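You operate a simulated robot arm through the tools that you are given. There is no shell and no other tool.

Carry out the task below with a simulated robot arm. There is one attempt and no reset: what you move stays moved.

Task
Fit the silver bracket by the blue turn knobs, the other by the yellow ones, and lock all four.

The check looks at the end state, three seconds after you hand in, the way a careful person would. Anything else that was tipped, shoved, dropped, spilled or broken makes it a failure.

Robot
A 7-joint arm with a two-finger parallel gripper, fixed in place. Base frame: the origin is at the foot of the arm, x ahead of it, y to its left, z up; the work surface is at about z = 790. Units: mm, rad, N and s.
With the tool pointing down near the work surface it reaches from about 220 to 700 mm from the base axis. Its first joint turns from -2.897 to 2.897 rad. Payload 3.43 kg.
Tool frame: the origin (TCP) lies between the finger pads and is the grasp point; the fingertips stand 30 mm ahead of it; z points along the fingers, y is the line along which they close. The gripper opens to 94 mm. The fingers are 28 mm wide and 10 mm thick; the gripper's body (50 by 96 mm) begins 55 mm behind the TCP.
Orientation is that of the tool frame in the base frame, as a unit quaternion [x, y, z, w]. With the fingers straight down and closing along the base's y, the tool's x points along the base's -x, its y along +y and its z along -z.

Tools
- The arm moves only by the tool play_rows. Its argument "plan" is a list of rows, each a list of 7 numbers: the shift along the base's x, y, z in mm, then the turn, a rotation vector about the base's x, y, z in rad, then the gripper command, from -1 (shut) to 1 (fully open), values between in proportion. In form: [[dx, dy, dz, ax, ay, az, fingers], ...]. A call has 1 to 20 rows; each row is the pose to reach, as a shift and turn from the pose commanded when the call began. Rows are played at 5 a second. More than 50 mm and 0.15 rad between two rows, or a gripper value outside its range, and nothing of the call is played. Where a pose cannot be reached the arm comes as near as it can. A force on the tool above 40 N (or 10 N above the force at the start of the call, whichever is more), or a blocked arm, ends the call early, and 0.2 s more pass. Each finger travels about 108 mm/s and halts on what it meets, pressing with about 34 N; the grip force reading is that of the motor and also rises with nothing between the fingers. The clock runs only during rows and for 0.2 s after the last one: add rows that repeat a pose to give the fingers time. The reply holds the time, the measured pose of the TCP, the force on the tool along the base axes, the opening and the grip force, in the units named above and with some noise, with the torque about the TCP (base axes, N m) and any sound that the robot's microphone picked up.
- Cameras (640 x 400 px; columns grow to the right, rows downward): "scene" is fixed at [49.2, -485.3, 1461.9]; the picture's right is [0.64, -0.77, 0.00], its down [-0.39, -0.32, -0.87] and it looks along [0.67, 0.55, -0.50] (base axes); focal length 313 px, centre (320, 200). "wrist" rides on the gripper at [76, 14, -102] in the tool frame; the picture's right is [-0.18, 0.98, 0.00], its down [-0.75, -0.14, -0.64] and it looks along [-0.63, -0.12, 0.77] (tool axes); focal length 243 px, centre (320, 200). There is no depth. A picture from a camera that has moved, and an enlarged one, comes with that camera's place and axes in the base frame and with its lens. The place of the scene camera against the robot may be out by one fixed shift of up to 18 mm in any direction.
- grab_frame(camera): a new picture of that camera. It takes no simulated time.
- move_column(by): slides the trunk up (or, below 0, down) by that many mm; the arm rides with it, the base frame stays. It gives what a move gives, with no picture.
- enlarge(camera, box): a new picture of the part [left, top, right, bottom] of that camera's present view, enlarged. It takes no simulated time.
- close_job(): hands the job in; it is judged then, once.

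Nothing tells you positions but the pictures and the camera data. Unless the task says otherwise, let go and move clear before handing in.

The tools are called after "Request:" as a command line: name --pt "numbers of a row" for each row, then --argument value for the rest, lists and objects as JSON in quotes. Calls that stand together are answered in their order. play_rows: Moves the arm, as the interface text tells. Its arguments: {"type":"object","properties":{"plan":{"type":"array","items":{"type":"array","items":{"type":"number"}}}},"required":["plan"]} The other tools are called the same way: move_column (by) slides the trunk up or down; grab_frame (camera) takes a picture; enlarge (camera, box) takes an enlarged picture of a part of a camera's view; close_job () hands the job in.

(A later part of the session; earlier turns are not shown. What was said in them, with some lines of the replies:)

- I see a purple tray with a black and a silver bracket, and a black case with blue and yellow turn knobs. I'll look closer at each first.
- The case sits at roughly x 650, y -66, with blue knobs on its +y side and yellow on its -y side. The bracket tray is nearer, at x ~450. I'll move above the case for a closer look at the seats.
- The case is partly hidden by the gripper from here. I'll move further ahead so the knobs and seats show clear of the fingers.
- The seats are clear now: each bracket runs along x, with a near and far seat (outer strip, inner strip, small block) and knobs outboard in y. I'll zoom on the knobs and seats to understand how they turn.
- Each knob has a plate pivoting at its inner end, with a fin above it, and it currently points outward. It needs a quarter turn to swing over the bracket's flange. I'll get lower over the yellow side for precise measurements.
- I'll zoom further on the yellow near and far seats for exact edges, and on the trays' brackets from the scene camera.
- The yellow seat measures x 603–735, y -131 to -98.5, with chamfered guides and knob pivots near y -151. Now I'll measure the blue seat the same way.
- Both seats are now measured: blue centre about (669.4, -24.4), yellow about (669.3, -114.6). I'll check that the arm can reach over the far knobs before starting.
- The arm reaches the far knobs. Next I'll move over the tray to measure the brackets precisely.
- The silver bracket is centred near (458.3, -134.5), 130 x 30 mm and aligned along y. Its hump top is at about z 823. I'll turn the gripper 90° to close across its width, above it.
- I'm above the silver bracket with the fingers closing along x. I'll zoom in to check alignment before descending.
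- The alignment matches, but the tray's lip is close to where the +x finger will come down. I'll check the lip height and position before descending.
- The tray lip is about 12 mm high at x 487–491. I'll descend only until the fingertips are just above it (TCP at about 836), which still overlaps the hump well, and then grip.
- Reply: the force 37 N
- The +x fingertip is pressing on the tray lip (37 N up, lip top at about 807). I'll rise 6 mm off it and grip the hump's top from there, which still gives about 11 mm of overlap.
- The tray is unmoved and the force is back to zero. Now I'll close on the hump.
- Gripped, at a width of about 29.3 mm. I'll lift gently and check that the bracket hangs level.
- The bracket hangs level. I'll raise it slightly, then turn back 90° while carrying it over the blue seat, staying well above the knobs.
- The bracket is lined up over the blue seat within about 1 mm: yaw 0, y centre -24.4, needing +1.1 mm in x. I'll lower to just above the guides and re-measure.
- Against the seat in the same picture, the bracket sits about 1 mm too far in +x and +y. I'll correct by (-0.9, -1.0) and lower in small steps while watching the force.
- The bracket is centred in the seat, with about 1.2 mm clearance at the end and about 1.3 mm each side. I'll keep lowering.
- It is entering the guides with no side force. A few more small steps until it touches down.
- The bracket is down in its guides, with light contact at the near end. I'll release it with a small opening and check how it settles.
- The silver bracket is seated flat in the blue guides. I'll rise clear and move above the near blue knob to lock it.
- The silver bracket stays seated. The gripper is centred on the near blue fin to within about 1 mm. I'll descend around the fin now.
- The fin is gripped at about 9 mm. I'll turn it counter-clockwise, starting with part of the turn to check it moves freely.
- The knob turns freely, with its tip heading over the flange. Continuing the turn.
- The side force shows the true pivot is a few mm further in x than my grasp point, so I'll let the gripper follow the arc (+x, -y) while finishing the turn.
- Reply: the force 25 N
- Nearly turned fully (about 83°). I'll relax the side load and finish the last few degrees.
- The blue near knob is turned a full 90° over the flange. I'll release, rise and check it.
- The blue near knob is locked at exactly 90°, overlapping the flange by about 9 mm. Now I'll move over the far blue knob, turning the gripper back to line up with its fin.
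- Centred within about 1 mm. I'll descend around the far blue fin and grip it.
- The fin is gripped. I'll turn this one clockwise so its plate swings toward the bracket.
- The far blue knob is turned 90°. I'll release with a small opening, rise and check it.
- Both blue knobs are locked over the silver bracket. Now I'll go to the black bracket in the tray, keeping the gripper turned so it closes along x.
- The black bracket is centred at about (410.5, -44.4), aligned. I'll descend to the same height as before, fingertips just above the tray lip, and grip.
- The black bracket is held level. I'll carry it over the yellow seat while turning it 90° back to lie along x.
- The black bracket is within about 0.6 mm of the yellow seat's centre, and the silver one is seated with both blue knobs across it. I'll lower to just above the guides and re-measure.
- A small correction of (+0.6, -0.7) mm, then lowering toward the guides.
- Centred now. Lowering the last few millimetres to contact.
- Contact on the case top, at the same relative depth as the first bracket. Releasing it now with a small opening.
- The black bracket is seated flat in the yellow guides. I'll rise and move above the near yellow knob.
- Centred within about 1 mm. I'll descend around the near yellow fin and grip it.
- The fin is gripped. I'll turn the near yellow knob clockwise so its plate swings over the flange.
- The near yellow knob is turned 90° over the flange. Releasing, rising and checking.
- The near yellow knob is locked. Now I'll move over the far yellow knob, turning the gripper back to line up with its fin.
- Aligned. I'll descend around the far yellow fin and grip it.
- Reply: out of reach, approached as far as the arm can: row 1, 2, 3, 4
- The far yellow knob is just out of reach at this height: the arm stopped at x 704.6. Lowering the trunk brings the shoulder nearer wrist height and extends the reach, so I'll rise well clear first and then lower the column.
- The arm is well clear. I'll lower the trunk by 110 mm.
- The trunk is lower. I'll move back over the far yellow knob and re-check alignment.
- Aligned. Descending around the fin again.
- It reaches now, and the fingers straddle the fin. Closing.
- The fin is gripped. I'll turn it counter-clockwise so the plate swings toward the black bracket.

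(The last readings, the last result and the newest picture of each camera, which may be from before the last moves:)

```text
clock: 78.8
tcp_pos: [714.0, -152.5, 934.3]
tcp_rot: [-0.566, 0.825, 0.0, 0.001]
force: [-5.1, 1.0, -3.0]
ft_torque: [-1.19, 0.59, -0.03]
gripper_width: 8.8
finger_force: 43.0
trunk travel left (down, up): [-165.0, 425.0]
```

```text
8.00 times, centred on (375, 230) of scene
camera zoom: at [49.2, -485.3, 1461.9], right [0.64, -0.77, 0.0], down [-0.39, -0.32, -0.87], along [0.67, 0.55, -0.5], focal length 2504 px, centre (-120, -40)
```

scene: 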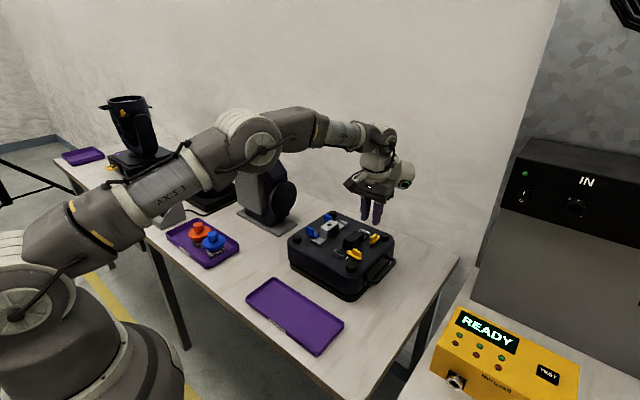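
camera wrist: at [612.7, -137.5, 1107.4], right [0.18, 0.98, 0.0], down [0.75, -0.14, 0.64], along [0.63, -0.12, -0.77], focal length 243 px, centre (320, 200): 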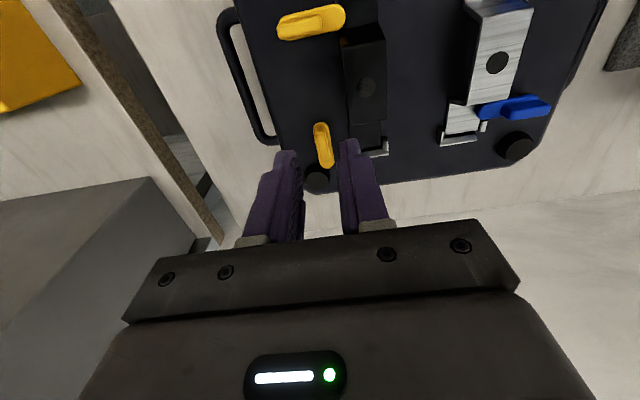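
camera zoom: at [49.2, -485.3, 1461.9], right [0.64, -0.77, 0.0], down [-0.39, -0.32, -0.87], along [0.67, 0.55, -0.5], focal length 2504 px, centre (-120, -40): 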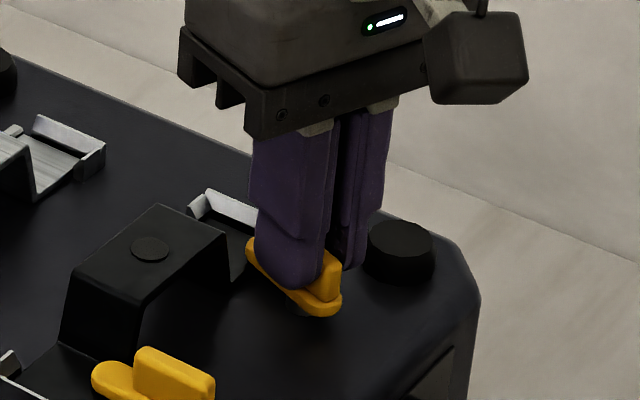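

Request:
play_rows --pt "-0.3 0 0 0 0 0.12 -1" --pt "-0.3 0 0 0 0 0.24 -1" --pt "-0.3 0 0 0 0 0.371 -1" --pt "-0.3 0 0 0 0 0.371 -1"

Request:
enlarge --camera "wrist" --box '[220, 50, 420, 230]'

Request:
enlarge --camera "scene" --box '[345, 205, 405, 255]'

```text
clock: 79.8
tcp_pos: [714.7, -154.4, 933.9]
tcp_rot: [0.708, -0.707, 0.0, 0.0]
force: [-0.4, 3.4, -4.4]
ft_torque: [-0.89, -0.03, -0.12]
gripper_width: 9.2
finger_force: 43.0
trunk travel left (down, up): [-165.0, 425.0]
```

```text
2.22 times, centred on (320, 140) of wrist
camera zoom: at [699.4, -229.5, 1036.6], right [-0.98, 0.18, 0.0], down [0.14, 0.75, 0.64], along [0.12, 0.63, -0.77], focal length 539 px, centre (320, 333)
```

zoom: 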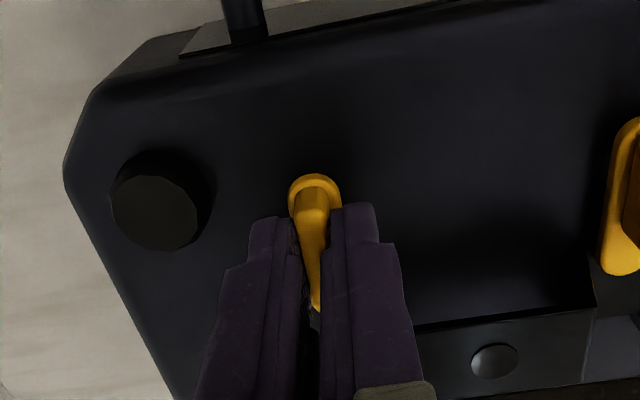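

```text
8.00 times, centred on (375, 230) of scene
camera zoom: at [49.2, -485.3, 1461.9], right [0.64, -0.77, 0.0], down [-0.39, -0.32, -0.87], along [0.67, 0.55, -0.5], focal length 2504 px, centre (-120, -40)
```

zoom: 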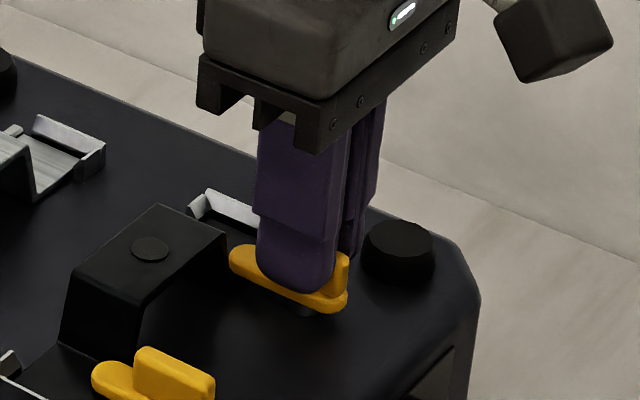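

The last knob is turned 90°. I'll release with a small opening, rise clear and inspect everything.

Request:
play_rows --pt "0 0 0 0 0 0 -0.7" --pt "0 0 0 0 0 0 -0.6" --pt "0 0 0 0 0 0 -0.6" --pt "0 0 20 0 0 0 -0.6" --pt "0 0 60 0 0 0 -0.6" --pt "-30 0 100 0 0 0 -0.6" --pt "-70 0 130 0 0 0 -0.6" --pt "-110 10 150 0 0 0 -0.6" --pt "-110 10 150 0 0 0 -0.6"

Request:
grab_frame --camera "wrist"

Request:
grab_frame --camera "scene"

Request:
enlarge --camera "scene" --box '[295, 205, 405, 275]'

```text
clock: 81.8
tcp_pos: [604.2, -143.2, 1085.2]
tcp_rot: [-0.707, 0.707, 0.0, 0.0]
force: [-0.8, -0.5, -0.1]
ft_torque: [0.0, 0.01, 0.04]
gripper_width: 18.9
finger_force: 0.0
trunk travel left (down, up): [-165.0, 425.0]
```

```text
taken
camera wrist: at [589.3, -219.6, 1187.6], right [-0.98, 0.18, 0.0], down [0.14, 0.75, 0.64], along [0.12, 0.63, -0.77], focal length 243 px, centre (320, 200)
```

wrist: 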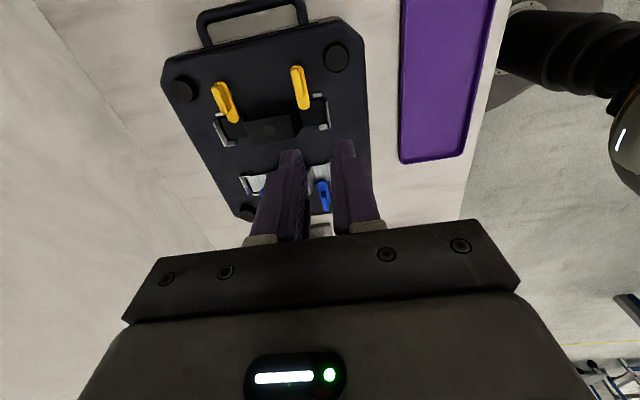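

```text
taken
```

scene: 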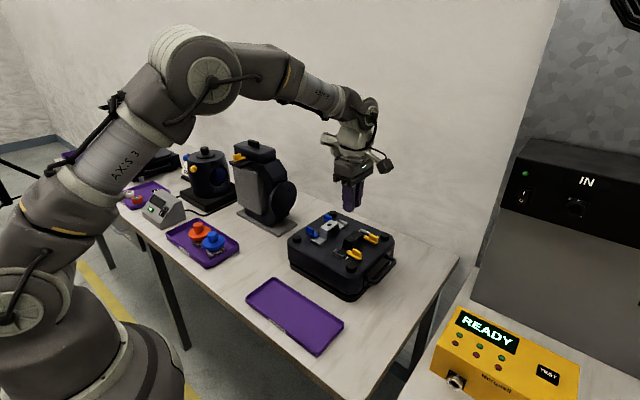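

```text
5.71 times, centred on (350, 240) of scene
camera zoom: at [49.2, -485.3, 1461.9], right [0.64, -0.77, 0.0], down [-0.39, -0.32, -0.87], along [0.67, 0.55, -0.5], focal length 1788 px, centre (149, -29)
```

zoom: 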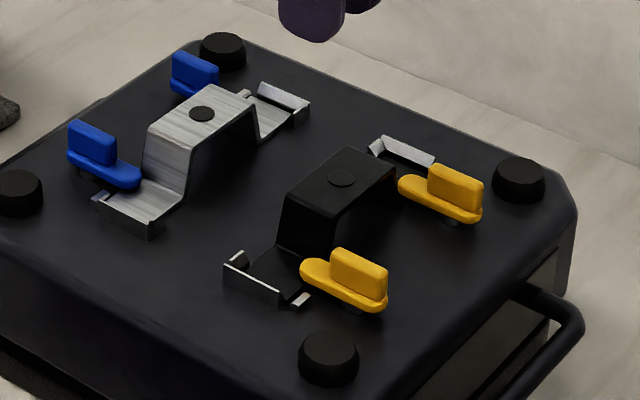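

All four knobs appear turned across the flanges. I'll inspect each closely before handing in.

Request:
enlarge --camera "wrist" --box '[190, 50, 350, 160]'

Request:
enlarge --camera "scene" --box '[308, 210, 348, 245]'

Request:
enlarge --camera "scene" --box '[335, 225, 385, 260]'

```text
3.64 times, centred on (270, 105) of wrist
camera zoom: at [589.3, -219.6, 1187.6], right [-0.98, 0.18, 0.0], down [0.14, 0.75, 0.64], along [0.12, 0.63, -0.77], focal length 882 px, centre (502, 546)
```

zoom: 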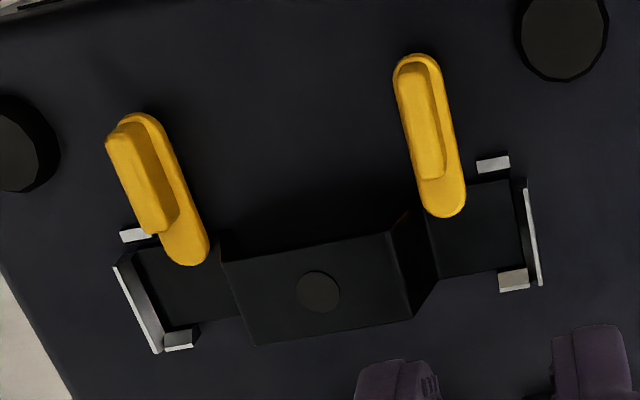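

```text
11.43 times, centred on (328, 228) of scene
camera zoom: at [49.2, -485.3, 1461.9], right [0.64, -0.77, 0.0], down [-0.39, -0.32, -0.87], along [0.67, 0.55, -0.5], focal length 3577 px, centre (229, -114)
```

zoom: 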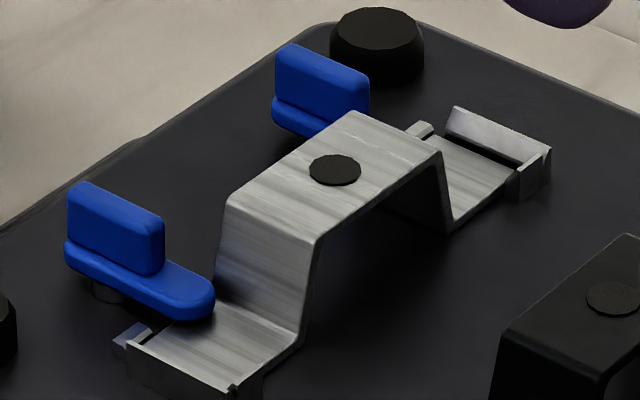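

```text
11.43 times, centred on (360, 242) of scene
camera zoom: at [49.2, -485.3, 1461.9], right [0.64, -0.77, 0.0], down [-0.39, -0.32, -0.87], along [0.67, 0.55, -0.5], focal length 3577 px, centre (-137, -286)
```

zoom: 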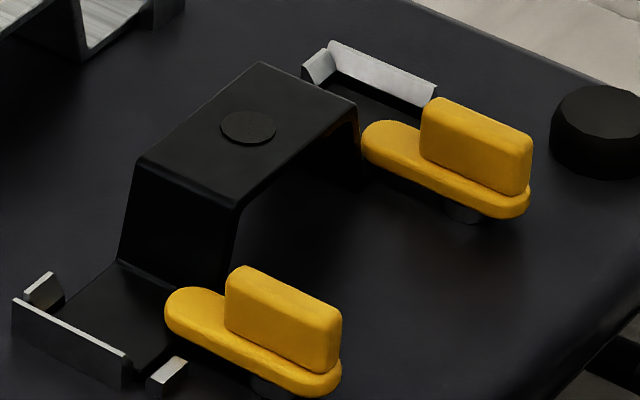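

Silver under blue, black under yellow, all plates square across the flanges. One more overhead check of the blue side with the gripper turned back.

Request:
play_rows --pt "6 8 0 0 0 -0.1428 -0.6" --pt "12 16 0 0 0 -0.2856 -0.6" --pt "18 24 0 0 0 -0.4284 -0.6" --pt "24 32 0 0 0 -0.5712 -0.4" --pt "30 40 0 0 0 -0.714 -0.2" --pt "36 48 0 0 0 -0.8568 0" --pt "42 56 0 0 0 -0.9996 0.3" --pt "48 64 0 0 0 -1.1424 0.6" --pt "54 72 0 0 0 -1.2852 0.8" --pt "60 80 0 0 0 -1.428 1" --pt "66 85 0 0 0 -1.5708 1" --pt "66 85 0 0 0 -1.5708 1"

Request:
grab_frame --camera "wrist"

Request:
enlarge --camera "wrist" --box '[200, 20, 440, 200]'

```text
clock: 84.4
tcp_pos: [668.8, -57.5, 1083.5]
tcp_rot: [0.0, 1.0, 0.0, 0.0]
force: [0.2, -0.5, 0.3]
ft_torque: [0.0, -0.05, -0.03]
gripper_width: 93.9
finger_force: 0.1
trunk travel left (down, up): [-165.0, 425.0]
```

```text
taken
camera wrist: at [592.0, -43.9, 1186.8], right [0.18, 0.98, 0.0], down [0.75, -0.14, 0.64], along [0.63, -0.12, -0.77], focal length 243 px, centre (320, 200)
```

wrist: 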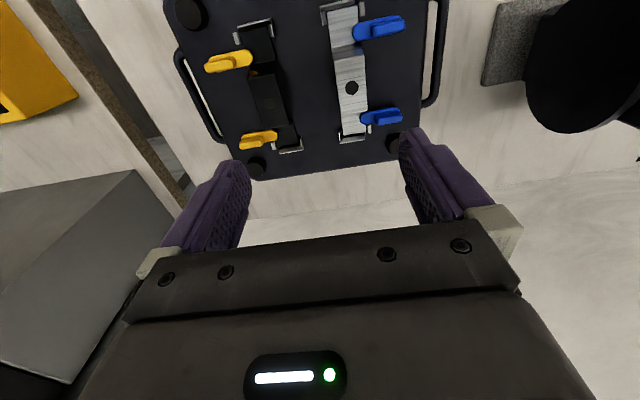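

```text
2.22 times, centred on (320, 110) of wrist
camera zoom: at [592.0, -43.9, 1186.8], right [0.18, 0.98, 0.0], down [0.75, -0.14, 0.64], along [0.63, -0.12, -0.77], focal length 539 px, centre (320, 400)
```

zoom: 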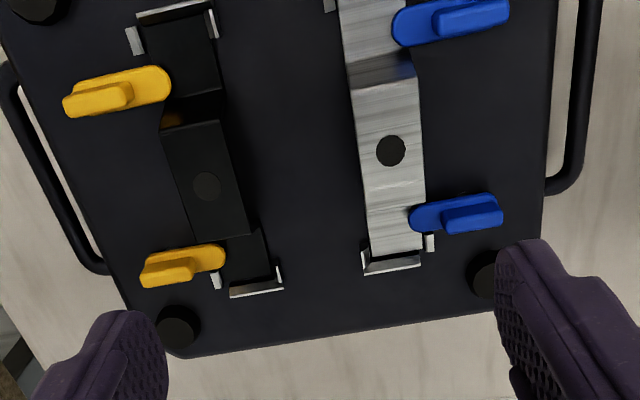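

Both brackets sit flat in their guides and all four knobs are square across the flanges. The gripper is open and clear, and nothing else was disturbed. Handing in.

Request:
close_job

```text
The job is handed in.
```

The silver bracket is fitted by the blue turn knobs and the black one by the yellow knobs. All four knobs are turned a quarter turn, so their plates lie across the bracket flanges.

From the overhead and scene pictures, both brackets sit flat in their guides and the knob plates are square to them. None of the knobs gave a click or an obvious end stop, so "locked" rests on the plates being over the flanges.

- **Tray contact:** while reaching for the silver bracket, one fingertip pressed on the tray's lip with about 37 N. I lifted off straight away, and the tray showed no movement in the pictures.
- **Trunk height:** the far yellow knob was just out of reach, so I lowered the trunk by 110 mm and left it there.

I let go and moved clear before handing in; no verdict came back with the hand-in.
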